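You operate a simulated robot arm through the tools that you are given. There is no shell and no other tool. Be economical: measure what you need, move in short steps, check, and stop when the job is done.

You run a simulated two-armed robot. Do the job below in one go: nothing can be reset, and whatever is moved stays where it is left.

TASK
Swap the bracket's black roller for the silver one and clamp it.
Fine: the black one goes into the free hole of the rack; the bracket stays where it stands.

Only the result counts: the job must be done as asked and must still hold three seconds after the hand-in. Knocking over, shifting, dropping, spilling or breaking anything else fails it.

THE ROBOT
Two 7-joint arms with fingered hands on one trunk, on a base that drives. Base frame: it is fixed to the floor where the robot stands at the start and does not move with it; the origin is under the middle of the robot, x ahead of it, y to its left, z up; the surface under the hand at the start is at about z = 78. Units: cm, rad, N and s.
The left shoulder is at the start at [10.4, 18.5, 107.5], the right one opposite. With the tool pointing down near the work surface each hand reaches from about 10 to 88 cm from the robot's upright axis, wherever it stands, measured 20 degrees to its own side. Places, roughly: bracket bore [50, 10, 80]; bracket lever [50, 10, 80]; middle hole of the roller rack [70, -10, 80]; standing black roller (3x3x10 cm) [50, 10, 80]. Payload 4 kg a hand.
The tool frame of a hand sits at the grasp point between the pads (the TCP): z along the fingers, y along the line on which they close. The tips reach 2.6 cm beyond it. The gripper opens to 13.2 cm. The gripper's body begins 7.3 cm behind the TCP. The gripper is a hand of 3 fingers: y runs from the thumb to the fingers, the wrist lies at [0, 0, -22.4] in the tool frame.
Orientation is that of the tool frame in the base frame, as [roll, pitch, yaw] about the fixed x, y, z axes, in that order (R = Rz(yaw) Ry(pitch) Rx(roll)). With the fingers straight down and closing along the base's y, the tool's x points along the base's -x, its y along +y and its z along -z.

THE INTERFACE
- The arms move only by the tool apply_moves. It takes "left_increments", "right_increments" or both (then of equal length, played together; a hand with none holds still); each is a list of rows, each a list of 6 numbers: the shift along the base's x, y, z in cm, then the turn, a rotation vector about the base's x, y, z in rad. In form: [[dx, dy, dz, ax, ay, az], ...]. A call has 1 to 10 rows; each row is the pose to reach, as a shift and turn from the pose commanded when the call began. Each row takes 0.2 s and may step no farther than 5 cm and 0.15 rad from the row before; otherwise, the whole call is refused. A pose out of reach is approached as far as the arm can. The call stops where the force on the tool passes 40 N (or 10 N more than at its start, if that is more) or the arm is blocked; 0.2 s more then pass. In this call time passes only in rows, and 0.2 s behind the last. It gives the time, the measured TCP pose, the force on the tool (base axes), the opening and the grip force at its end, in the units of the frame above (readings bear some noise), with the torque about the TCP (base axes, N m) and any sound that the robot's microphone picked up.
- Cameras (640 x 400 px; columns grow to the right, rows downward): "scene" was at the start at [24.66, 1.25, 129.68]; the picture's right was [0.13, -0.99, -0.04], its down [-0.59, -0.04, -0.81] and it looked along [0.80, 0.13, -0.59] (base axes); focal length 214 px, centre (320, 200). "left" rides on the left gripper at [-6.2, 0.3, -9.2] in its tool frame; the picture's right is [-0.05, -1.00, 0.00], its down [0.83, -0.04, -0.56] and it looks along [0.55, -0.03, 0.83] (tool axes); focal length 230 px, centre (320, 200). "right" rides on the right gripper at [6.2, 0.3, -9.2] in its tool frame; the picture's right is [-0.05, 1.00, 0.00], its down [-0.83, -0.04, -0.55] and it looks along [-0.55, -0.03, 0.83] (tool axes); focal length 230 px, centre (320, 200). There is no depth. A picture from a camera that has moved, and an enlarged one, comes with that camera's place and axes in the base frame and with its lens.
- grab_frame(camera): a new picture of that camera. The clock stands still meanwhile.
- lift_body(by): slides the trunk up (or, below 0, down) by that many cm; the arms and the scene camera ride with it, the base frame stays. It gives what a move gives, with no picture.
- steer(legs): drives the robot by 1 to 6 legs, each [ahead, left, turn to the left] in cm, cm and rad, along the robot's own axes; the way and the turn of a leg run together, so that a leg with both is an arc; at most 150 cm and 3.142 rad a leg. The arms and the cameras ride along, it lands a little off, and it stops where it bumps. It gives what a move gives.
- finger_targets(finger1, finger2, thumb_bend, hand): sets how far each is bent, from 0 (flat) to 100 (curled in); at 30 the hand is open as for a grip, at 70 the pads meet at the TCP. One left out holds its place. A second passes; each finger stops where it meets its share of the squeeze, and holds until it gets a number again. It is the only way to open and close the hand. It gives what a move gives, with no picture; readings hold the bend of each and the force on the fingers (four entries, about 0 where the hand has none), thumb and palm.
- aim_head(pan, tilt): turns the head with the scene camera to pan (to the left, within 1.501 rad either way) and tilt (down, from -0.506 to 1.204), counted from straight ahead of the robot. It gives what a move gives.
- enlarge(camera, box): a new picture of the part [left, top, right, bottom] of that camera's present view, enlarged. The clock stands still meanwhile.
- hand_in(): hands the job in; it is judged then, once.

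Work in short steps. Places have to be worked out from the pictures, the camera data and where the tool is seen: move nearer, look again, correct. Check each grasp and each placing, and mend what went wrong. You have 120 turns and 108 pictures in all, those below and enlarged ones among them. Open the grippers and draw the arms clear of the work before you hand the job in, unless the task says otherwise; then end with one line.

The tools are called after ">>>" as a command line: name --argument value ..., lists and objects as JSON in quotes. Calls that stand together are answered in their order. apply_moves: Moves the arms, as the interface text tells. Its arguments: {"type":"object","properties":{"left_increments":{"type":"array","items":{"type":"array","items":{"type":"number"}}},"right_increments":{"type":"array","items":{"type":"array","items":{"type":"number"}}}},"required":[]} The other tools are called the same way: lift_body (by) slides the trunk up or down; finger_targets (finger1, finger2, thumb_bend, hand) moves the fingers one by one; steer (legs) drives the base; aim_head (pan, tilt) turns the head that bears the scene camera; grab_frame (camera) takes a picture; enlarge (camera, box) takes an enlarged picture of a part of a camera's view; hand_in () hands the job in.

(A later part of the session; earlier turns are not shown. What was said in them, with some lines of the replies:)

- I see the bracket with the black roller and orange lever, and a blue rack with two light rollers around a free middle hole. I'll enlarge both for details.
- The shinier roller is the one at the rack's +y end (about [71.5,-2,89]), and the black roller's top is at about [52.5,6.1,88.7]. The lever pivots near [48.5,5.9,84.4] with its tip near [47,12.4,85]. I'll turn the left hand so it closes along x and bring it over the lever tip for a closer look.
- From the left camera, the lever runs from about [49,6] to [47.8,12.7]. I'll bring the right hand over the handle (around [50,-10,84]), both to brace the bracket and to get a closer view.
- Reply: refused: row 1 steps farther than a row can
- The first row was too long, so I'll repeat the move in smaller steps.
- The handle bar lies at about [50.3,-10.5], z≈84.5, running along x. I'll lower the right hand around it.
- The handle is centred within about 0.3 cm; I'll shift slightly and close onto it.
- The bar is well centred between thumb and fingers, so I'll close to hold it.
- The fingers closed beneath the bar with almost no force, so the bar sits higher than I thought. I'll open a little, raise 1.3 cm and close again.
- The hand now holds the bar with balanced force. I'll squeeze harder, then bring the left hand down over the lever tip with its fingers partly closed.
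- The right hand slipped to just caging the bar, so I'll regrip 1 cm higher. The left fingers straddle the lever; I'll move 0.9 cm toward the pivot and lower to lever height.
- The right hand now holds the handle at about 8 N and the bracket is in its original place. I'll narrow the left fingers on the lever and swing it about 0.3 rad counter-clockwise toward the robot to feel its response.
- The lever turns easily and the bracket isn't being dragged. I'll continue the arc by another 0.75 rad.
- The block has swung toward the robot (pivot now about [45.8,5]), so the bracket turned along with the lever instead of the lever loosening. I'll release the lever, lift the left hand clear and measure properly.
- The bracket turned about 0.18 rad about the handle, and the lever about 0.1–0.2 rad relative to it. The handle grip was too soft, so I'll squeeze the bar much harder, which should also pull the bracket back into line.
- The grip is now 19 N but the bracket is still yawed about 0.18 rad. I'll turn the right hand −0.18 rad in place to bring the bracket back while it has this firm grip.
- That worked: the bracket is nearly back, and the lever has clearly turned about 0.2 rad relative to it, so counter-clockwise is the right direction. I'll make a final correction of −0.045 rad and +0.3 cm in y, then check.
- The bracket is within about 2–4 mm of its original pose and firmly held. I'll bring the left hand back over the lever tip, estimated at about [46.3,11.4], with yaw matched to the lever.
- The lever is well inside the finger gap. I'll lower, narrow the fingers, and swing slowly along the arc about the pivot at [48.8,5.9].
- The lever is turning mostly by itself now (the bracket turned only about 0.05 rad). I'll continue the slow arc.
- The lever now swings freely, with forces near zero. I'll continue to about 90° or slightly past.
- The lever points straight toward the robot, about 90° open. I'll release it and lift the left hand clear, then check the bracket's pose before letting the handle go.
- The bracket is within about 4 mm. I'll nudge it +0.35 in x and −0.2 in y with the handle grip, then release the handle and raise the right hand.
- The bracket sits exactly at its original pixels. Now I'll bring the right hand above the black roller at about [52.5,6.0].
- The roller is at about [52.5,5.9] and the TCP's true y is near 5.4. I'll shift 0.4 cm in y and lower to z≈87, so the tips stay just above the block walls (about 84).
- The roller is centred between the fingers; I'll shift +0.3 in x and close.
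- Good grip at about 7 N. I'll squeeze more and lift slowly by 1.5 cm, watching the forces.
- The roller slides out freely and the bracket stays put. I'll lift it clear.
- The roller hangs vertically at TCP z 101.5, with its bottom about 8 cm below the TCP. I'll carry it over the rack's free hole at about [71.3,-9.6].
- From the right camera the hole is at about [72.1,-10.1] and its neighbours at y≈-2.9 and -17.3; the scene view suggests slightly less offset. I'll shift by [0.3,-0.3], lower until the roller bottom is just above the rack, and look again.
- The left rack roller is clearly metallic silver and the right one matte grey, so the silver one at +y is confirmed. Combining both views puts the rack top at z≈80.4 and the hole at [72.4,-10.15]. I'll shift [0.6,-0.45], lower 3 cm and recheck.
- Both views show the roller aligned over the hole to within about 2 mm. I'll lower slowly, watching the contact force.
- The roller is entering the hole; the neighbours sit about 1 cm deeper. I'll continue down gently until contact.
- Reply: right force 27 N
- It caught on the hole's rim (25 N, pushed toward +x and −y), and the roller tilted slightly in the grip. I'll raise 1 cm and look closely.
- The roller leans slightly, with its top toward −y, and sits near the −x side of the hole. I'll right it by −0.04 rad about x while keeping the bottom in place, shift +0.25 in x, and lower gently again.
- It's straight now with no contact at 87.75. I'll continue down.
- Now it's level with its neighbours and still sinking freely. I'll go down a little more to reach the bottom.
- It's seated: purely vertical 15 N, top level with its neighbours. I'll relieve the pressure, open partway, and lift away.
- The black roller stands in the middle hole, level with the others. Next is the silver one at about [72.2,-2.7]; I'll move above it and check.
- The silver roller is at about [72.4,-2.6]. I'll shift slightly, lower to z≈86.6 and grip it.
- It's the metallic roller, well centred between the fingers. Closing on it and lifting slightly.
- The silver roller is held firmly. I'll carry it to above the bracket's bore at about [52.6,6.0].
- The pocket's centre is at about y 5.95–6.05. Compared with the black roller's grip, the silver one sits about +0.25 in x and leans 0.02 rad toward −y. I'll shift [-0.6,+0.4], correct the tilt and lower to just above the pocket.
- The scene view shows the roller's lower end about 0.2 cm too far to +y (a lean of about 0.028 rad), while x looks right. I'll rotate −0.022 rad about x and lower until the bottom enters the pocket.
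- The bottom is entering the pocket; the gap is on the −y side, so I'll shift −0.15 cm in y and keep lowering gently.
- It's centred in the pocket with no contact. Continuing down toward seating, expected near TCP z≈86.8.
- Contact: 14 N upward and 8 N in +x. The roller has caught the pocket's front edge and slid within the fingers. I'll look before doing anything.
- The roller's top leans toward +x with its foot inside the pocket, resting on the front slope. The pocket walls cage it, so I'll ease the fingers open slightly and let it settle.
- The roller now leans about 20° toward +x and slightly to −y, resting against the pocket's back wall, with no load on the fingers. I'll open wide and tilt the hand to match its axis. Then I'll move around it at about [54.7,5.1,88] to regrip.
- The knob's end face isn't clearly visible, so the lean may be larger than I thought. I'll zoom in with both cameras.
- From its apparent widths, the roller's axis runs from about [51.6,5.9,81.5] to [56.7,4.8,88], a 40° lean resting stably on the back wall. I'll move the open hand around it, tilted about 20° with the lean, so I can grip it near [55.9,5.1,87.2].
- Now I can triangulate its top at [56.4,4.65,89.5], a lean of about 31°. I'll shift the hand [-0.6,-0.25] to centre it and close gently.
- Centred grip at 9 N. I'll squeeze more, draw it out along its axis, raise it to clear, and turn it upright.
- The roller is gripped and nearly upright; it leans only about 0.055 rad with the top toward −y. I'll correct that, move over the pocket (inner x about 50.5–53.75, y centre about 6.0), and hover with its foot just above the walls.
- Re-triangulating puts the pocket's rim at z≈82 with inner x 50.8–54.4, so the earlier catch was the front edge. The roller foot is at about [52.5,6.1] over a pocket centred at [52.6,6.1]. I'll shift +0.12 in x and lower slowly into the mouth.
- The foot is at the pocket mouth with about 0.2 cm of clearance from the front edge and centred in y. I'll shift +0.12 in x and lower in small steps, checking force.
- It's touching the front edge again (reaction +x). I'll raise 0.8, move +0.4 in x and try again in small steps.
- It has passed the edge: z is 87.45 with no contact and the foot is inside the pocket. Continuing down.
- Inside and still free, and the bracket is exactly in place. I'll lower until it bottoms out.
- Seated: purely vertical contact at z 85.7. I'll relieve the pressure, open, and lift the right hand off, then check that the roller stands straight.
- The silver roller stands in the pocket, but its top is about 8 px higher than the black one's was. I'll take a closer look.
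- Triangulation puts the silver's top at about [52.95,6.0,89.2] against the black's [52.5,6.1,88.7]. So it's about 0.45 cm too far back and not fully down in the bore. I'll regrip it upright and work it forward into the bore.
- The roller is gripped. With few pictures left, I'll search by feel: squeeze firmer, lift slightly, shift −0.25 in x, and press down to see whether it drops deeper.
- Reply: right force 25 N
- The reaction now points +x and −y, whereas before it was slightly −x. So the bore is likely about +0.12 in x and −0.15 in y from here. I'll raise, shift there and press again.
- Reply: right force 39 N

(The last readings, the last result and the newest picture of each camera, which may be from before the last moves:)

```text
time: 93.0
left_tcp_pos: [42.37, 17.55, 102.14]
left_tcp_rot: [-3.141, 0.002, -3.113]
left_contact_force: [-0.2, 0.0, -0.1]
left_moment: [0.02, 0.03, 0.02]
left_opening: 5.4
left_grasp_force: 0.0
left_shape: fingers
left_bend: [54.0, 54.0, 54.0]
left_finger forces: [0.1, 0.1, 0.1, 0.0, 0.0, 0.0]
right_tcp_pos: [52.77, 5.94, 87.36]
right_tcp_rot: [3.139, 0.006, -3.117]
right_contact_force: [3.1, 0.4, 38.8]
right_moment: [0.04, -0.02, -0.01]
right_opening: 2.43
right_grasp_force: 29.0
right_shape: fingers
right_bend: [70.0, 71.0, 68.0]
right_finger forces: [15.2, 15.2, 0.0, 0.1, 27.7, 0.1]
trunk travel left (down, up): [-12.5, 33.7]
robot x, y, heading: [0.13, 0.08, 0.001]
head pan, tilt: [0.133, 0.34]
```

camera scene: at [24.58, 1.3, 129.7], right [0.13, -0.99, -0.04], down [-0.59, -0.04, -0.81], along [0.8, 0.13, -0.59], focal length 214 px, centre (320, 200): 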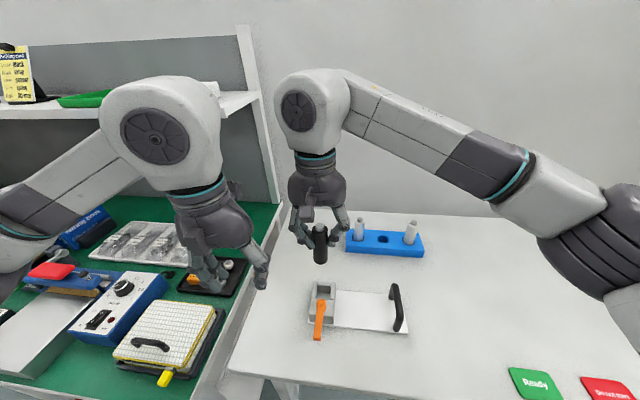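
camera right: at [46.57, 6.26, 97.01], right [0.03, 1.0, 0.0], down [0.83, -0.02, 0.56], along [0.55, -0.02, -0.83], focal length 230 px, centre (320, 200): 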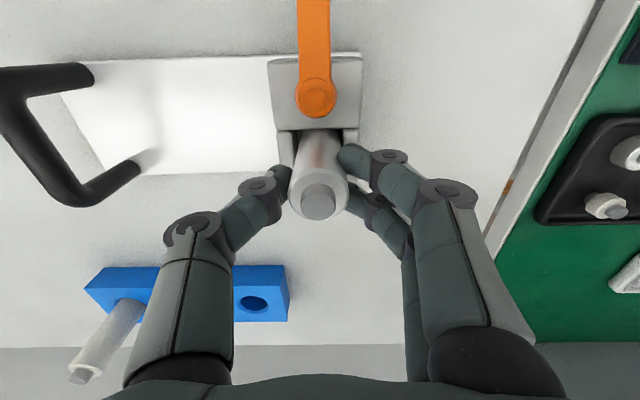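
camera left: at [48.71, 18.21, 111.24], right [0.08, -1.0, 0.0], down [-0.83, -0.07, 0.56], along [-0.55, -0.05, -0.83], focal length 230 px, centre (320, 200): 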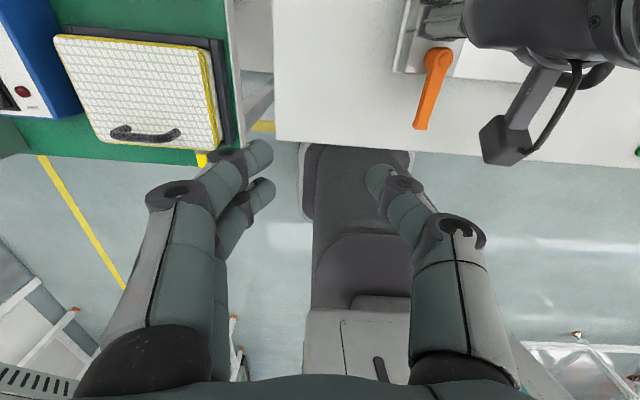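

It's a firm, nearly vertical stop. I'll relieve the load and compare the height with the black roller's from the scene camera.

>>> apply_moves --right_increments '[[0, 0, 0.6, 0, 0, 0]]'

>>> finger_targets --hand "right" --finger1 62 --finger2 62 --thumb_bend 61

>>> finger_targets --hand "right" --finger1 54 --finger2 54 --thumb_bend 54

>>> apply_moves --right_increments '[[0, 0, 4, 0, 0, 0], [0, 0, 8, 0, 0, 0], [-1, -4, 11, 0, 0, 0], [-2, -8, 12, 0, 0, 0], [-2, -12, 12, 0, 0, 0]]'

>>> enlarge --camera "scene" --box '[300, 255, 360, 325]'

```text
time: 93.4
left_tcp_pos: [42.67, 17.58, 101.89]
left_tcp_rot: [3.141, 0.001, -3.112]
left_contact_force: [0.2, -0.6, -0.1]
left_moment: [-0.02, 0.01, 0.0]
left_opening: 5.43
left_grasp_force: 0.0
left_shape: fingers
left_bend: [54.0, 54.0, 54.0]
left_finger forces: [0.0, 0.0, 0.1, 0.1, 0.0, 0.0]
right_tcp_pos: [52.72, 5.89, 87.47]
right_tcp_rot: [-3.139, 0.001, -3.115]
right_contact_force: [1.9, 2.2, 21.6]
right_moment: [0.14, -0.01, -0.03]
right_opening: 2.42
right_grasp_force: 26.2
right_shape: fingers
right_bend: [70.0, 71.0, 68.0]
right_finger forces: [14.4, 14.1, 0.0, 0.1, 24.2, 0.0]
trunk travel left (down, up): [-12.5, 33.7]
robot x, y, heading: [0.23, -0.15, 0.001]
head pan, tilt: [0.133, 0.34]
```

```text
time: 94.4
left_tcp_pos: [42.6, 17.57, 101.94]
left_tcp_rot: [3.141, -0.001, -3.112]
left_contact_force: [-0.2, -0.5, -0.4]
left_moment: [0.01, 0.03, -0.02]
left_opening: 5.42
left_grasp_force: 0.0
left_shape: fingers
left_bend: [54.0, 54.0, 54.0]
left_finger forces: [0.1, 0.0, 0.0, 0.1, 0.0, 0.0]
right_tcp_pos: [52.74, 5.83, 87.51]
right_tcp_rot: [-3.139, 0.0, -3.115]
right_contact_force: [-0.1, -0.1, 0.5]
right_moment: [0.01, -0.02, -0.01]
right_opening: 3.01
right_grasp_force: 0.1
right_shape: fingers
right_bend: [62.0, 62.0, 61.0]
right_finger forces: [0.1, 0.0, 0.0, 0.1, 0.0, 0.0]
trunk travel left (down, up): [-12.5, 33.7]
robot x, y, heading: [-0.16, -0.12, -0.001]
head pan, tilt: [0.133, 0.34]
```

```text
time: 95.4
left_tcp_pos: [42.72, 17.63, 102.06]
left_tcp_rot: [3.14, 0.0, -3.112]
left_contact_force: [-0.5, -0.9, 0.6]
left_moment: [0.0, -0.02, -0.03]
left_opening: 5.42
left_grasp_force: 0.2
left_shape: fingers
left_bend: [54.0, 54.0, 54.0]
left_finger forces: [0.0, 0.0, 0.0, 0.0, 0.0, 0.0]
right_tcp_pos: [52.82, 5.84, 87.48]
right_tcp_rot: [-3.14, 0.0, -3.115]
right_contact_force: [0.0, -0.7, 0.3]
right_moment: [0.0, 0.0, -0.02]
right_opening: 5.37
right_grasp_force: 0.1
right_shape: fingers
right_bend: [54.0, 54.0, 54.0]
right_finger forces: [0.0, 0.0, 0.1, 0.1, 0.0, 0.0]
trunk travel left (down, up): [-12.5, 33.7]
robot x, y, heading: [0.19, 0.02, 0.001]
head pan, tilt: [0.133, 0.34]
```

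```text
refused: row 3 steps farther than a row can; nothing moved
```

```text
5.71 times, centred on (330, 290) of scene
camera zoom: at [24.66, 1.26, 129.68], right [0.13, -0.99, -0.04], down [-0.59, -0.04, -0.81], along [0.8, 0.13, -0.59], focal length 1226 px, centre (263, -314)
```

zoom: 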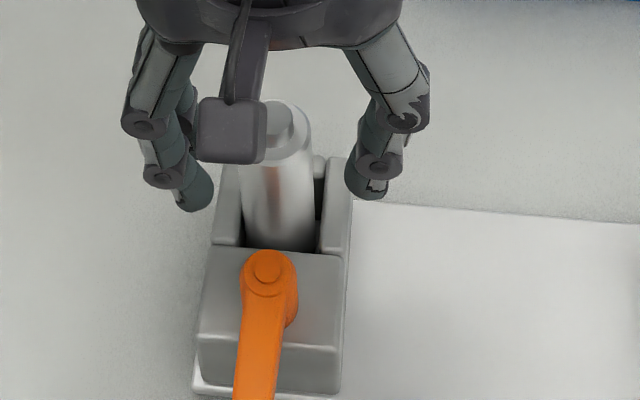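

The knob is now at the same spot as the black roller's was, so it's properly seated. I'll lift the right hand off and go back to the handle to brace the bracket for clamping.

>>> apply_moves --right_increments '[[0, 0, 4, 0, 0, 0], [0, 0, 8, 0, 0, 0], [-0.5, -3, 11, 0, 0, 0], [-1, -7, 12, 0, 0, -0.01], [-1.5, -11, 12, 0, 0, -0.02], [-2.5, -15, 12, 0, 0, -0.026], [-2.5, -16.5, 9, 0, 0, -0.026], [-2.5, -16.5, 5, 0, 0, -0.026]]'

>>> finger_targets --hand "right" --finger1 50 --finger2 50 --thumb_bend 50

>>> grab_frame --camera "right"

```text
time: 97.2
left_tcp_pos: [42.69, 17.55, 101.96]
left_tcp_rot: [3.141, -0.002, -3.112]
left_contact_force: [0.6, -0.4, -0.3]
left_moment: [-0.03, 0.01, -0.01]
left_opening: 5.41
left_grasp_force: 0.1
left_shape: fingers
left_bend: [54.0, 54.0, 54.0]
left_finger forces: [0.1, 0.1, 0.0, 0.0, 0.0, 0.0]
right_tcp_pos: [50.02, -10.79, 92.45]
right_tcp_rot: [-3.139, 0.0, 3.14]
right_contact_force: [-0.3, 0.4, -1.2]
right_moment: [-0.03, -0.04, 0.01]
right_opening: 5.4
right_grasp_force: 0.0
right_shape: fingers
right_bend: [54.0, 54.0, 54.0]
right_finger forces: [0.0, 0.1, 0.1, 0.0, 0.0, 0.0]
trunk travel left (down, up): [-12.5, 33.7]
robot x, y, heading: [-0.12, -0.21, -0.0]
head pan, tilt: [0.133, 0.34]
```

```text
time: 98.2
left_tcp_pos: [42.64, 17.57, 102.03]
left_tcp_rot: [-3.14, 0.0, -3.111]
left_contact_force: [-0.7, 0.1, 0.1]
left_moment: [-0.01, 0.0, -0.01]
left_opening: 5.39
left_grasp_force: 0.1
left_shape: fingers
left_bend: [54.0, 54.0, 54.0]
left_finger forces: [0.0, 0.1, 0.0, 0.1, 0.1, 0.0]
right_tcp_pos: [49.96, -10.71, 92.43]
right_tcp_rot: [-3.14, -0.002, -3.141]
right_contact_force: [-0.2, -1.0, 0.7]
right_moment: [-0.02, 0.0, 0.01]
right_opening: 6.72
right_grasp_force: 0.0
right_shape: fingers
right_bend: [50.0, 50.0, 50.0]
right_finger forces: [0.0, 0.0, 0.0, 0.0, 0.0, 0.1]
trunk travel left (down, up): [-12.5, 33.7]
robot x, y, heading: [-0.01, 0.05, -0.001]
head pan, tilt: [0.133, 0.34]
```

```text
7 pictures are left
camera right: at [43.71, -10.36, 101.59], right [0.05, 1.0, 0.0], down [0.83, -0.04, 0.56], along [0.55, -0.03, -0.83], focal length 230 px, centre (320, 200)
```

right: 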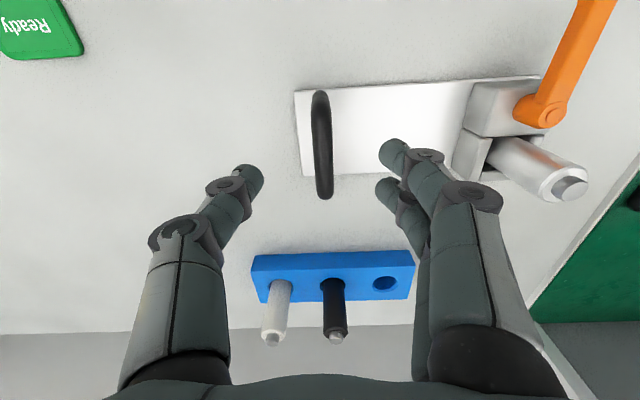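

The bar is centred at y≈-10.5. I'll lower to z≈86.05, where the good grip was, and close firmly in two stages.

>>> apply_moves --right_increments '[[0.2, 0.15, -3, 0, 0, 0], [0.2, 0.15, -6.4, 0, 0, 0]]'

>>> finger_targets --hand "right" --finger1 62 --finger2 62 --thumb_bend 62

>>> finger_targets --hand "right" --finger1 72 --finger2 72 --thumb_bend 72

>>> finger_targets --hand "right" --finger1 82 --finger2 82 --thumb_bend 78

```text
time: 98.8
left_tcp_pos: [42.71, 17.68, 101.87]
left_tcp_rot: [3.142, 0.0, -3.112]
left_contact_force: [0.4, -0.4, -0.3]
left_moment: [0.02, 0.01, 0.02]
left_opening: 5.41
left_grasp_force: 0.1
left_shape: fingers
left_bend: [54.0, 54.0, 54.0]
left_finger forces: [0.0, 0.0, 0.0, 0.0, 0.1, 0.1]
right_tcp_pos: [50.3, -10.61, 85.76]
right_tcp_rot: [-3.14, 0.0, 3.141]
right_contact_force: [0.4, -0.1, 0.0]
right_moment: [-0.02, 0.03, -0.01]
right_opening: 6.7
right_grasp_force: 0.1
right_shape: fingers
right_bend: [50.0, 50.0, 50.0]
right_finger forces: [0.1, 0.0, 0.0, 0.0, 0.0, 0.1]
trunk travel left (down, up): [-12.5, 33.7]
robot x, y, heading: [-0.15, -0.18, 0.001]
head pan, tilt: [0.133, 0.34]
```

```text
time: 99.8
left_tcp_pos: [42.64, 17.57, 101.93]
left_tcp_rot: [3.141, 0.002, -3.111]
left_contact_force: [-0.1, -0.4, 0.2]
left_moment: [0.02, 0.0, 0.0]
left_opening: 5.42
left_grasp_force: 0.0
left_shape: fingers
left_bend: [54.0, 54.0, 54.0]
left_finger forces: [0.0, 0.0, 0.1, 0.0, 0.0, 0.0]
right_tcp_pos: [50.13, -10.61, 85.94]
right_tcp_rot: [-3.14, -0.002, -3.141]
right_contact_force: [0.7, -0.5, -0.2]
right_moment: [0.03, 0.02, 0.0]
right_opening: 2.94
right_grasp_force: 0.1
right_shape: fingers
right_bend: [62.0, 62.0, 62.0]
right_finger forces: [0.1, 0.1, 0.1, 0.0, 0.1, 0.0]
trunk travel left (down, up): [-12.5, 33.7]
robot x, y, heading: [-0.14, -0.1, -0.001]
head pan, tilt: [0.133, 0.34]
```

```text
time: 100.8
left_tcp_pos: [42.76, 17.58, 101.98]
left_tcp_rot: [3.141, 0.001, -3.112]
left_contact_force: [0.1, -0.1, -0.4]
left_moment: [0.0, 0.02, -0.01]
left_opening: 5.39
left_grasp_force: 0.1
left_shape: fingers
left_bend: [54.0, 54.0, 54.0]
left_finger forces: [0.0, 0.1, 0.0, 0.1, 0.0, 0.0]
right_tcp_pos: [50.34, -10.66, 85.96]
right_tcp_rot: [-3.141, 0.001, 3.139]
right_contact_force: [-1.4, 0.9, -0.3]
right_moment: [0.0, -0.01, -0.02]
right_opening: 1.52
right_grasp_force: 9.2
right_shape: fingers
right_bend: [69.0, 69.0, 68.0]
right_finger forces: [5.0, 4.9, 0.1, 0.0, 8.0, 0.1]
trunk travel left (down, up): [-12.5, 33.7]
robot x, y, heading: [0.28, -0.09, 0.004]
head pan, tilt: [0.133, 0.34]
```

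```text
time: 101.8
left_tcp_pos: [42.68, 17.67, 101.97]
left_tcp_rot: [-3.141, 0.001, -3.112]
left_contact_force: [0.2, 0.0, 0.3]
left_moment: [-0.01, -0.03, 0.0]
left_opening: 5.36
left_grasp_force: 0.0
left_shape: fingers
left_bend: [54.0, 54.0, 54.0]
left_finger forces: [0.0, 0.0, 0.0, 0.1, 0.0, 0.0]
right_tcp_pos: [50.26, -10.79, 85.94]
right_tcp_rot: [-3.14, 0.0, -3.141]
right_contact_force: [0.3, 2.1, -0.9]
right_moment: [0.01, 0.02, -0.01]
right_opening: 1.41
right_grasp_force: 18.7
right_shape: fingers
right_bend: [70.0, 70.0, 68.0]
right_finger forces: [9.5, 9.5, 0.1, 0.0, 17.1, 0.0]
trunk travel left (down, up): [-12.5, 33.7]
robot x, y, heading: [-0.14, 0.19, 0.0]
head pan, tilt: [0.133, 0.34]
```

Bracket firmly held at about 19 N with balanced fingers. Now I'll bring the left hand back down astride the lever.

>>> apply_moves --left_increments '[[0, -4, -3, 0, 0, 0], [0, -8, -6, 0, 0, 0], [0, -11.8, -9, 0, 0, 0], [0, -11.8, -13, 0, 0, 0], [0, -11.8, -17.2, 0, 0, 0]]'

>>> grab_frame --camera "left"

```text
time: 103.0
left_tcp_pos: [42.79, 5.13, 84.98]
left_tcp_rot: [-3.141, 0.001, -3.109]
left_contact_force: [0.1, 0.3, -0.1]
left_moment: [-0.01, 0.01, 0.03]
left_opening: 5.37
left_grasp_force: 0.0
left_shape: fingers
left_bend: [54.0, 54.0, 54.0]
left_finger forces: [0.1, 0.0, 0.0, 0.1, 0.1, 0.0]
right_tcp_pos: [50.17, -10.63, 85.87]
right_tcp_rot: [-3.141, -0.002, 3.141]
right_contact_force: [-0.7, 1.5, -0.2]
right_moment: [0.03, 0.0, 0.0]
right_opening: 1.41
right_grasp_force: 17.7
right_shape: fingers
right_bend: [71.0, 71.0, 68.0]
right_finger forces: [9.3, 9.3, 0.1, 0.1, 17.0, 0.1]
trunk travel left (down, up): [-12.5, 33.7]
robot x, y, heading: [-0.07, 0.1, 0.001]
head pan, tilt: [0.133, 0.34]
```

```text
6 pictures are left
camera left: at [48.82, 5.68, 94.22], right [0.08, -1.0, 0.0], down [-0.83, -0.07, 0.56], along [-0.55, -0.05, -0.83], focal length 230 px, centre (320, 200)
```

left: 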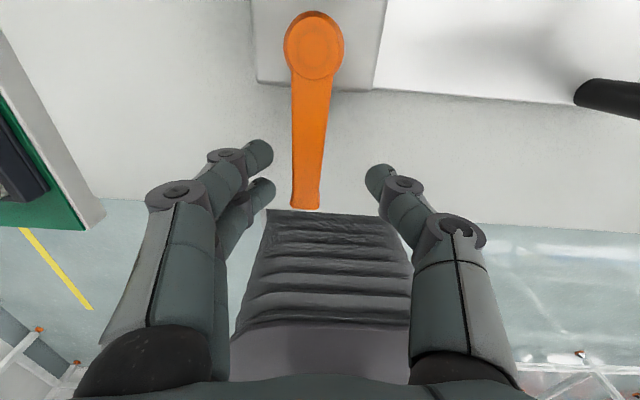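

The lever lies between the fingers, pointing straight at the robot, with its pivot at about [48.8,5.9]. I'll centre on it, close lightly, and swing it clockwise through the first 0.9 rad.

>>> apply_moves --left_increments '[[0, 0.45, -0.1, 0, 0, 0]]'

>>> finger_targets --hand "left" --finger1 65 --finger2 65 --thumb_bend 65

>>> apply_moves --left_increments '[[0.03, 0.61, 0, 0, 0, -0.1], [0.12, 1.21, 0, 0, 0, -0.2], [0.27, 1.8, 0, 0, 0, -0.3], [0.48, 2.38, 0, 0, 0, -0.4], [0.75, 2.92, 0, 0, 0, -0.5], [1.07, 3.44, 0, 0, 0, -0.6], [1.43, 3.93, 0, 0, 0, -0.7], [1.85, 4.38, 0, 0, 0, -0.8], [2.31, 4.78, 0, 0, 0, -0.9]]'

```text
time: 103.4
left_tcp_pos: [42.67, 5.67, 84.72]
left_tcp_rot: [-3.142, 0.001, -3.112]
left_contact_force: [-0.2, 0.7, -0.3]
left_moment: [0.05, -0.01, 0.0]
left_opening: 5.4
left_grasp_force: 0.0
left_shape: fingers
left_bend: [54.0, 54.0, 54.0]
left_finger forces: [0.0, 0.0, 0.0, 0.1, 0.1, 0.0]
right_tcp_pos: [50.28, -10.63, 85.9]
right_tcp_rot: [-3.14, 0.001, -3.14]
right_contact_force: [-0.4, 1.0, 0.3]
right_moment: [-0.03, 0.02, -0.02]
right_opening: 1.4
right_grasp_force: 17.8
right_shape: fingers
right_bend: [71.0, 71.0, 68.0]
right_finger forces: [9.1, 9.0, 0.0, 0.0, 17.1, 0.0]
trunk travel left (down, up): [-12.5, 33.7]
robot x, y, heading: [-0.06, -0.04, -0.0]
head pan, tilt: [0.133, 0.34]
```

```text
time: 104.4
left_tcp_pos: [42.66, 5.74, 84.83]
left_tcp_rot: [-3.141, 0.0, -3.112]
left_contact_force: [-0.1, 0.8, 0.0]
left_moment: [0.02, 0.0, 0.01]
left_opening: 2.02
left_grasp_force: 0.1
left_shape: fingers
left_bend: [65.0, 65.0, 65.0]
left_finger forces: [0.0, 0.1, 0.0, 0.0, 0.0, 0.0]
right_tcp_pos: [50.21, -10.62, 85.93]
right_tcp_rot: [3.141, 0.0, -3.142]
right_contact_force: [-0.8, -0.5, 0.3]
right_moment: [-0.01, 0.06, -0.01]
right_opening: 1.42
right_grasp_force: 17.6
right_shape: fingers
right_bend: [71.0, 71.0, 68.0]
right_finger forces: [9.1, 9.0, 0.0, 0.0, 17.2, 0.1]
trunk travel left (down, up): [-12.5, 33.7]
robot x, y, heading: [-0.13, 0.33, 0.0]
head pan, tilt: [0.133, 0.34]
```

```text
time: 106.4
left_tcp_pos: [45.1, 10.85, 84.6]
left_tcp_rot: [3.141, 0.002, 2.269]
left_contact_force: [-0.5, -0.9, -0.9]
left_moment: [0.01, -0.02, 0.04]
left_opening: 2.06
left_grasp_force: 0.3
left_shape: fingers
left_bend: [65.0, 65.0, 65.0]
left_finger forces: [0.0, 0.0, 0.0, 0.0, 0.5, 0.1]
right_tcp_pos: [50.17, -10.55, 85.83]
right_tcp_rot: [-3.14, -0.001, 3.142]
right_contact_force: [0.1, 0.6, 0.7]
right_moment: [-0.02, 0.04, 0.04]
right_opening: 1.38
right_grasp_force: 17.4
right_shape: fingers
right_bend: [71.0, 71.0, 68.0]
right_finger forces: [9.2, 8.9, 0.0, 0.1, 17.0, 0.0]
trunk travel left (down, up): [-12.5, 33.7]
robot x, y, heading: [-0.31, -0.06, 0.003]
head pan, tilt: [0.133, 0.34]
```

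No resistance so far. I'll continue slowly toward the original clamped angle and watch for the tightening force.

>>> apply_moves --left_increments '[[0.29, 0.22, 0, 0, 0, -0.06], [0.6, 0.42, 0, 0, 0, -0.12], [0.915, 0.6, 0, 0, 0, -0.18], [1.24, 0.76, 0, 0, 0, -0.24], [1.58, 0.905, 0, 0, 0, -0.3], [1.92, 1.03, 0, 0, 0, -0.36], [2.28, 1.13, 0, 0, 0, -0.42], [2.63, 1.21, 0, 0, 0, -0.48]]'

>>> enlarge --camera "scene" --box '[260, 200, 460, 345]'

```text
time: 108.2
left_tcp_pos: [47.84, 12.1, 84.52]
left_tcp_rot: [3.141, 0.002, 1.791]
left_contact_force: [-1.3, -0.9, -0.9]
left_moment: [0.03, 0.01, -0.01]
left_opening: 2.14
left_grasp_force: 0.2
left_shape: fingers
left_bend: [65.0, 65.0, 64.0]
left_finger forces: [0.0, 0.0, 0.0, 0.0, 1.2, 0.1]
right_tcp_pos: [50.15, -10.64, 85.9]
right_tcp_rot: [-3.14, 0.002, 3.141]
right_contact_force: [0.1, 1.8, 0.4]
right_moment: [0.03, -0.01, -0.07]
right_opening: 1.41
right_grasp_force: 18.3
right_shape: fingers
right_bend: [71.0, 71.0, 69.0]
right_finger forces: [10.8, 8.4, 0.1, 0.0, 16.9, 0.0]
trunk travel left (down, up): [-12.5, 33.7]
robot x, y, heading: [-0.28, 0.12, -0.0]
head pan, tilt: [0.133, 0.34]
```

```text
2.76 times, centred on (360, 272) of scene
camera zoom: at [24.69, 1.25, 129.67], right [0.13, -0.99, -0.04], down [-0.59, -0.04, -0.81], along [0.8, 0.13, -0.59], focal length 592 px, centre (210, 0)
```

zoom: 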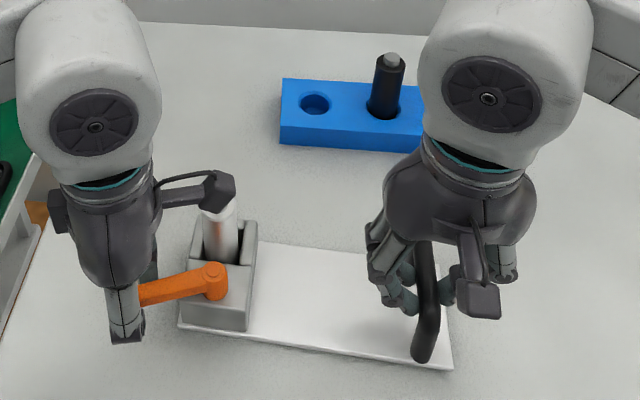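

The lever is tightening: the bracket turned slightly (about −0.05 rad) and the lever is about 0.2 rad short of its original angle. I'll push on in small steps.

>>> apply_moves --left_increments '[[0.365, 0.06, 0, 0, 0, -0.05], [0.73, 0.09, 0, 0, 0, -0.1], [1.09, 0.1, 0, 0, 0, -0.15], [1.46, 0.1, 0, 0, 0, -0.2], [1.83, 0.07, 0, 0, 0, -0.24], [2.2, 0.0, 0, 0, 0, -0.28]]'

```text
time: 109.6
left_tcp_pos: [49.93, 12.2, 84.35]
left_tcp_rot: [-3.14, 0.0, 1.511]
left_contact_force: [-1.4, 1.1, -0.7]
left_moment: [0.02, -0.01, -0.02]
left_opening: 2.2
left_grasp_force: 0.2
left_shape: fingers
left_bend: [65.0, 65.0, 64.0]
left_finger forces: [0.1, 0.0, 0.0, 0.0, 1.2, 0.0]
right_tcp_pos: [50.15, -10.65, 85.83]
right_tcp_rot: [-3.138, 0.001, 3.139]
right_contact_force: [0.6, -0.7, 0.0]
right_moment: [-0.01, 0.0, -0.17]
right_opening: 1.52
right_grasp_force: 19.1
right_shape: fingers
right_bend: [71.0, 71.0, 69.0]
right_finger forces: [11.0, 8.1, 0.0, 0.0, 18.6, 0.1]
trunk travel left (down, up): [-12.5, 33.7]
robot x, y, heading: [-0.07, -0.04, 0.002]
head pan, tilt: [0.133, 0.34]
```

Forces are still small, so the bracket is probably turning with the lever. I'll check once.

>>> enlarge --camera "scene" --box '[260, 200, 460, 345]'

```text
2.76 times, centred on (360, 272) of scene
camera zoom: at [24.7, 1.24, 129.66], right [0.13, -0.99, -0.04], down [-0.59, -0.04, -0.81], along [0.8, 0.13, -0.59], focal length 592 px, centre (210, 0)
```

zoom: 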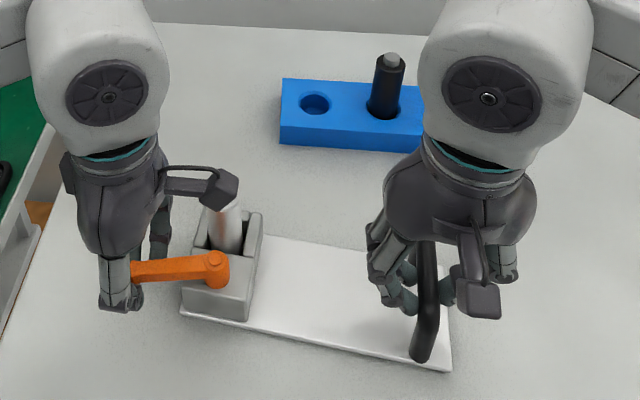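

The lever is back at its original angle relative to the bracket (about 1.77 rad), while the bracket has turned −0.096 rad. I'll hold the lever with the left hand and turn the bracket back 0.05 rad with the right, which tightens it a bit more.

>>> apply_moves --right_increments '[[0, 0, 0, 0, 0, 0.02], [0, 0, 0, 0, 0, 0.04], [0, 0, 0, 0, 0, 0.06]]'

```text
time: 110.4
left_tcp_pos: [49.97, 12.16, 84.38]
left_tcp_rot: [3.142, 0.002, 1.512]
left_contact_force: [-0.5, 0.7, 0.8]
left_moment: [0.0, 0.03, -0.01]
left_opening: 2.09
left_grasp_force: 0.4
left_shape: fingers
left_bend: [65.0, 65.0, 65.0]
left_finger forces: [0.1, 0.0, 0.1, 0.0, 0.6, 0.0]
right_tcp_pos: [50.3, -10.58, 85.84]
right_tcp_rot: [-3.139, -0.001, -3.082]
right_contact_force: [1.5, -1.4, 0.8]
right_moment: [-0.05, -0.02, -0.29]
right_opening: 1.54
right_grasp_force: 19.8
right_shape: fingers
right_bend: [71.0, 71.0, 69.0]
right_finger forces: [12.2, 7.9, 0.0, 0.0, 19.9, 0.0]
trunk travel left (down, up): [-12.5, 33.7]
robot x, y, heading: [0.28, 0.29, 0.006]
head pan, tilt: [0.133, 0.34]
```

I'll push the lever a little further with the left hand (+0.7 cm) to see whether it reaches a firm stop.

>>> apply_moves --left_increments '[[0.25, 0, 0, 0, 0, -0.03], [0.5, 0, 0, 0, 0, -0.06], [0.75, 0, 0, 0, 0, -0.09]]'

>>> enlarge --camera "scene" --box '[260, 200, 460, 345]'

```text
time: 111.2
left_tcp_pos: [50.76, 12.12, 84.36]
left_tcp_rot: [3.141, 0.001, 1.419]
left_contact_force: [-1.9, 1.0, -0.2]
left_moment: [0.01, 0.05, -0.01]
left_opening: 2.21
left_grasp_force: 0.7
left_shape: fingers
left_bend: [65.0, 65.0, 64.0]
left_finger forces: [0.1, 0.0, 0.0, 0.0, 1.6, 0.0]
right_tcp_pos: [50.41, -10.53, 85.93]
right_tcp_rot: [-3.139, -0.002, -3.082]
right_contact_force: [0.9, 0.3, -0.3]
right_moment: [-0.03, -0.02, -0.29]
right_opening: 1.59
right_grasp_force: 19.8
right_shape: fingers
right_bend: [71.0, 71.0, 69.0]
right_finger forces: [12.4, 8.0, 0.0, 0.1, 19.4, 0.0]
trunk travel left (down, up): [-12.5, 33.7]
robot x, y, heading: [-0.12, -0.03, -0.002]
head pan, tilt: [0.133, 0.34]
```

```text
2.76 times, centred on (360, 272) of scene
camera zoom: at [24.68, 1.25, 129.67], right [0.13, -0.99, -0.04], down [-0.59, -0.04, -0.81], along [0.8, 0.13, -0.59], focal length 592 px, centre (210, 0)
```

zoom: 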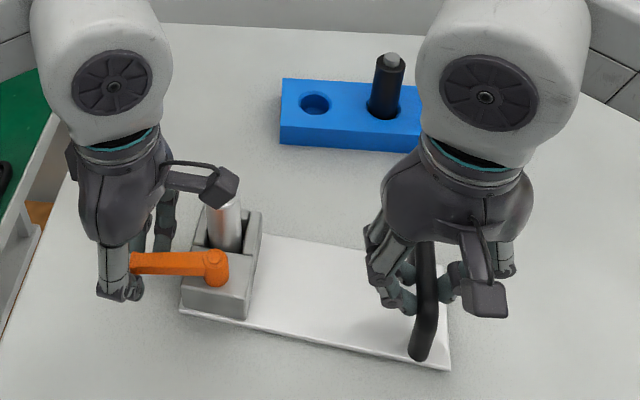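

The lever has turned a little past its original clamped angle (about 1.68 rad relative) while the bracket stayed put, so it's clamped. I'll release the lever and lift the left hand clear, then turn the bracket back +0.10 rad with the right hand.

>>> finger_targets --hand "left" --finger1 54 --finger2 54 --thumb_bend 54

>>> apply_moves --left_increments '[[0, 0.3, 3.5, 0, 0, 0], [0, 1, 7.5, 0, 0, 0], [0, 4, 11, 0, 0, 0], [-2, 8, 13, 0, 0, 0], [-4, 11, 15, 0, 0, 0]]'

>>> apply_moves --right_increments '[[0, 0, 0, 0, 0, 0.03], [0, 0, 0, 0, 0, 0.06], [0, 0, 0, 0, 0, 0.09], [0, 0, 0, 0, 0, 0.11]]'

>>> enlarge --camera "scene" --box '[260, 200, 460, 345]'

```text
time: 112.2
left_tcp_pos: [50.79, 12.16, 84.4]
left_tcp_rot: [3.141, 0.0, 1.421]
left_contact_force: [-0.5, 0.0, 1.0]
left_moment: [-0.04, 0.0, 0.01]
left_opening: 5.39
left_grasp_force: 0.0
left_shape: fingers
left_bend: [54.0, 54.0, 54.0]
left_finger forces: [0.1, 0.0, 0.0, 0.0, 0.0, 0.0]
right_tcp_pos: [50.29, -10.42, 85.98]
right_tcp_rot: [-3.14, 0.001, -3.082]
right_contact_force: [0.8, 0.4, 0.6]
right_moment: [-0.03, -0.01, -0.28]
right_opening: 1.56
right_grasp_force: 19.1
right_shape: fingers
right_bend: [71.0, 71.0, 69.0]
right_finger forces: [11.3, 8.7, 0.0, 0.0, 18.7, 0.1]
trunk travel left (down, up): [-12.5, 33.7]
robot x, y, heading: [-0.01, -0.29, 0.0]
head pan, tilt: [0.133, 0.34]
```

```text
time: 113.4
left_tcp_pos: [46.7, 23.55, 99.13]
left_tcp_rot: [3.141, 0.0, 1.421]
left_contact_force: [-0.2, 1.1, 0.4]
left_moment: [0.0, -0.03, 0.01]
left_opening: 5.4
left_grasp_force: 0.0
left_shape: fingers
left_bend: [54.0, 54.0, 54.0]
left_finger forces: [0.0, 0.1, 0.0, 0.0, 0.0, 0.1]
right_tcp_pos: [50.27, -10.55, 85.87]
right_tcp_rot: [-3.139, 0.002, -3.083]
right_contact_force: [0.9, 0.4, 0.2]
right_moment: [-0.01, 0.0, -0.2]
right_opening: 1.57
right_grasp_force: 19.3
right_shape: fingers
right_bend: [71.0, 71.0, 69.0]
right_finger forces: [10.9, 8.6, 0.1, 0.0, 18.5, 0.0]
trunk travel left (down, up): [-12.5, 33.7]
robot x, y, heading: [-0.08, -0.04, -0.0]
head pan, tilt: [0.133, 0.34]
```

```text
time: 114.4
left_tcp_pos: [46.6, 23.46, 99.05]
left_tcp_rot: [-3.141, 0.001, 1.423]
left_contact_force: [0.1, 0.2, 0.2]
left_moment: [-0.04, 0.03, -0.01]
left_opening: 5.39
left_grasp_force: 0.0
left_shape: fingers
left_bend: [54.0, 54.0, 54.0]
left_finger forces: [0.1, 0.0, 0.0, 0.0, 0.0, 0.0]
right_tcp_pos: [50.35, -10.38, 85.9]
right_tcp_rot: [3.141, -0.001, -2.972]
right_contact_force: [1.0, 0.2, -0.3]
right_moment: [-0.02, -0.05, -0.27]
right_opening: 1.57
right_grasp_force: 19.6
right_shape: fingers
right_bend: [71.0, 71.0, 69.0]
right_finger forces: [11.9, 8.0, 0.0, 0.0, 19.1, 0.0]
trunk travel left (down, up): [-12.5, 33.7]
robot x, y, heading: [0.15, -0.04, 0.002]
head pan, tilt: [0.133, 0.34]
```

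```text
2.76 times, centred on (360, 272) of scene
camera zoom: at [24.7, 1.25, 129.67], right [0.13, -0.99, -0.04], down [-0.59, -0.04, -0.81], along [0.8, 0.13, -0.59], focal length 592 px, centre (210, 0)
```

zoom: 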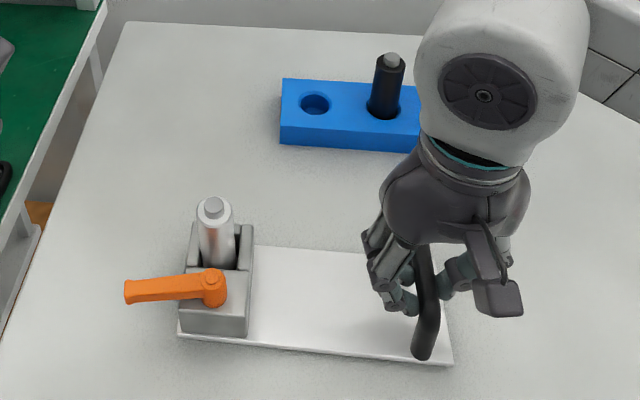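

The lever is back in its original place, and the bracket is only about 0.35 cm too far in +x. I'll nudge it back, release the handle gently, and lift away.

>>> apply_moves --right_increments '[[-0.2, 0, 0, 0, 0, 0], [-0.4, 0, 0, 0, 0, 0]]'

>>> finger_targets --hand "right" --finger1 66 --finger2 66 --thumb_bend 63

>>> finger_targets --hand "right" --finger1 48 --finger2 48 --thumb_bend 48

>>> apply_moves --right_increments '[[0, 0, 4, 0, 0, 0], [0, 0, 8, 0, 0, 0], [0, -3, 11, 0, 0, 0], [0, -7, 13, 0, 0, 0], [0, -11, 15, 0, 0, 0]]'

>>> enlarge --camera "scene" --box '[260, 200, 460, 345]'

```text
time: 115.0
left_tcp_pos: [46.73, 23.38, 99.09]
left_tcp_rot: [-3.141, 0.001, 1.423]
left_contact_force: [-0.4, -0.3, -0.4]
left_moment: [0.0, 0.0, 0.06]
left_opening: 5.36
left_grasp_force: 0.1
left_shape: fingers
left_bend: [54.0, 54.0, 54.0]
left_finger forces: [0.1, 0.0, 0.0, 0.1, 0.0, 0.1]
right_tcp_pos: [50.02, -10.44, 85.87]
right_tcp_rot: [-3.139, -0.001, -2.973]
right_contact_force: [1.7, 0.8, 0.1]
right_moment: [-0.02, -0.03, -0.27]
right_opening: 1.57
right_grasp_force: 18.8
right_shape: fingers
right_bend: [71.0, 71.0, 69.0]
right_finger forces: [11.9, 7.9, 0.0, 0.0, 19.0, 0.0]
trunk travel left (down, up): [-12.5, 33.7]
robot x, y, heading: [-0.43, -0.11, 0.001]
head pan, tilt: [0.133, 0.34]
```

```text
time: 116.0
left_tcp_pos: [46.66, 23.37, 99.14]
left_tcp_rot: [-3.141, 0.001, 1.424]
left_contact_force: [0.5, 0.1, 0.2]
left_moment: [-0.02, 0.0, -0.01]
left_opening: 5.38
left_grasp_force: 0.1
left_shape: fingers
left_bend: [54.0, 54.0, 54.0]
left_finger forces: [0.1, 0.0, 0.1, 0.0, 0.0, 0.0]
right_tcp_pos: [50.01, -10.45, 85.92]
right_tcp_rot: [-3.139, 0.001, -2.973]
right_contact_force: [-0.6, 0.6, 0.5]
right_moment: [0.02, 0.02, 0.0]
right_opening: 2.23
right_grasp_force: 0.7
right_shape: fingers
right_bend: [65.0, 66.0, 63.0]
right_finger forces: [0.9, 0.1, 0.0, 0.0, 0.0, 0.0]
trunk travel left (down, up): [-12.5, 33.7]
robot x, y, heading: [-0.16, -0.05, -0.001]
head pan, tilt: [0.133, 0.34]
```

```text
time: 117.0
left_tcp_pos: [46.76, 23.43, 99.07]
left_tcp_rot: [3.141, 0.0, 1.424]
left_contact_force: [-0.1, -0.7, -0.8]
left_moment: [0.0, -0.01, 0.03]
left_opening: 5.39
left_grasp_force: 0.1
left_shape: fingers
left_bend: [54.0, 54.0, 54.0]
left_finger forces: [0.1, 0.1, 0.0, 0.0, 0.0, 0.0]
right_tcp_pos: [50.0, -10.38, 85.87]
right_tcp_rot: [-3.139, 0.001, -2.97]
right_contact_force: [0.0, -1.1, 0.8]
right_moment: [-0.03, 0.01, 0.03]
right_opening: 7.42
right_grasp_force: 0.2
right_shape: fingers
right_bend: [48.0, 48.0, 48.0]
right_finger forces: [0.1, 0.0, 0.0, 0.0, 0.0, 0.0]
trunk travel left (down, up): [-12.5, 33.7]
robot x, y, heading: [-0.36, 0.09, 0.003]
head pan, tilt: [0.133, 0.34]
```

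```text
time: 118.2
left_tcp_pos: [46.64, 23.47, 99.12]
left_tcp_rot: [-3.141, 0.0, 1.423]
left_contact_force: [0.4, 0.1, -0.5]
left_moment: [-0.01, 0.01, 0.0]
left_opening: 5.36
left_grasp_force: 0.0
left_shape: fingers
left_bend: [54.0, 54.0, 54.0]
left_finger forces: [0.1, 0.1, 0.0, 0.0, 0.1, 0.2]
right_tcp_pos: [50.12, -21.78, 100.79]
right_tcp_rot: [-3.139, 0.0, -2.971]
right_contact_force: [0.7, -0.3, 0.5]
right_moment: [0.01, -0.01, 0.03]
right_opening: 7.39
right_grasp_force: 0.1
right_shape: fingers
right_bend: [48.0, 48.0, 48.0]
right_finger forces: [0.0, 0.1, 0.1, 0.0, 0.0, 0.0]
trunk travel left (down, up): [-12.5, 33.7]
robot x, y, heading: [0.05, 0.06, -0.002]
head pan, tilt: [0.133, 0.34]
```

```text
2.76 times, centred on (360, 272) of scene
camera zoom: at [24.57, 1.16, 129.7], right [0.13, -0.99, -0.04], down [-0.59, -0.04, -0.81], along [0.8, 0.13, -0.59], focal length 592 px, centre (210, 0)
```

zoom: 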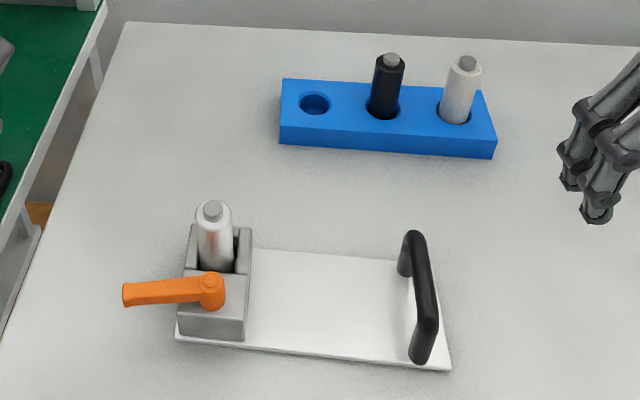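

The view matches the start: bracket in place, silver roller upright in it, lever at its clamped angle, and the black roller in the rack's middle hole. I'll open both hands fully and hand in.

>>> finger_targets --hand "right" --finger1 30 --finger2 30 --thumb_bend 30

>>> finger_targets --hand "left" --finger1 30 --finger2 30 --thumb_bend 30

>>> enlarge --camera "scene" --box '[290, 250, 370, 320]'

```text
time: 119.2
left_tcp_pos: [46.63, 23.55, 99.13]
left_tcp_rot: [-3.14, -0.001, 1.422]
left_contact_force: [-1.3, -0.1, -0.9]
left_moment: [-0.04, -0.01, -0.02]
left_opening: 5.41
left_grasp_force: 0.1
left_shape: fingers
left_bend: [54.0, 54.0, 54.0]
left_finger forces: [0.1, 0.1, 0.0, 0.0, 0.0, 0.0]
right_tcp_pos: [50.07, -21.76, 100.74]
right_tcp_rot: [-3.139, 0.0, -2.973]
right_contact_force: [0.0, 0.0, -0.1]
right_moment: [0.0, 0.03, 0.01]
right_opening: 13.38
right_grasp_force: 0.1
right_shape: fingers
right_bend: [30.0, 30.0, 30.0]
right_finger forces: [0.0, 0.0, 0.0, 0.0, 0.0, 0.0]
trunk travel left (down, up): [-12.5, 33.7]
robot x, y, heading: [0.29, 0.06, -0.0]
head pan, tilt: [0.133, 0.34]
```

```text
time: 120.2
left_tcp_pos: [46.76, 23.52, 99.25]
left_tcp_rot: [-3.142, 0.0, 1.424]
left_contact_force: [0.3, 0.2, 0.4]
left_moment: [0.01, -0.03, -0.04]
left_opening: 13.37
left_grasp_force: 0.2
left_shape: fingers
left_bend: [30.0, 30.0, 30.0]
left_finger forces: [0.0, 0.0, 0.0, 0.0, 0.0, 0.1]
right_tcp_pos: [50.15, -21.81, 100.78]
right_tcp_rot: [-3.14, 0.0, -2.973]
right_contact_force: [0.3, -0.5, -0.9]
right_moment: [0.0, -0.02, 0.02]
right_opening: 13.42
right_grasp_force: 0.1
right_shape: fingers
right_bend: [30.0, 30.0, 30.0]
right_finger forces: [0.0, 0.1, 0.0, 0.0, 0.0, 0.0]
trunk travel left (down, up): [-12.5, 33.7]
robot x, y, heading: [0.17, -0.17, 0.0]
head pan, tilt: [0.133, 0.34]
```

```text
5.71 times, centred on (330, 285) of scene
camera zoom: at [24.66, 1.25, 129.68], right [0.13, -0.99, -0.04], down [-0.59, -0.04, -0.81], along [0.8, 0.13, -0.59], focal length 1226 px, centre (263, -286)
```

zoom: 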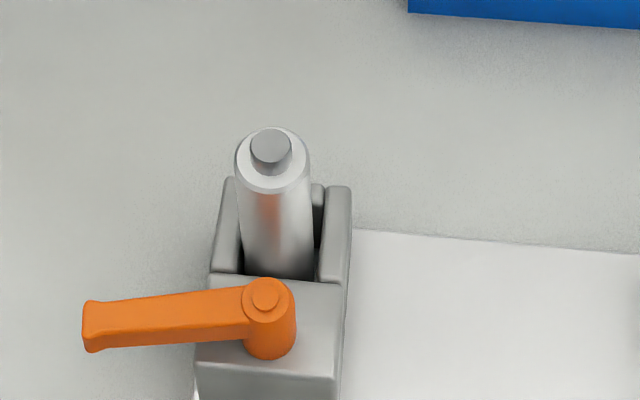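

The silver roller is seated upright in the bracket, the lever is closed, and both arms are clear, so I'm handing in.

>>> hand_in

```text
The job is handed in.
```

I swapped the rollers and handed the job in. The silver roller is seated in the bracket with the lever turned back to its original clamped angle, and the black roller is in the rack's middle hole. The bracket shifted during the work, but I moved it back to within a few millimetres of where it stood. I judged the clamp by the lever's angle and did not tug on the roller to test it.
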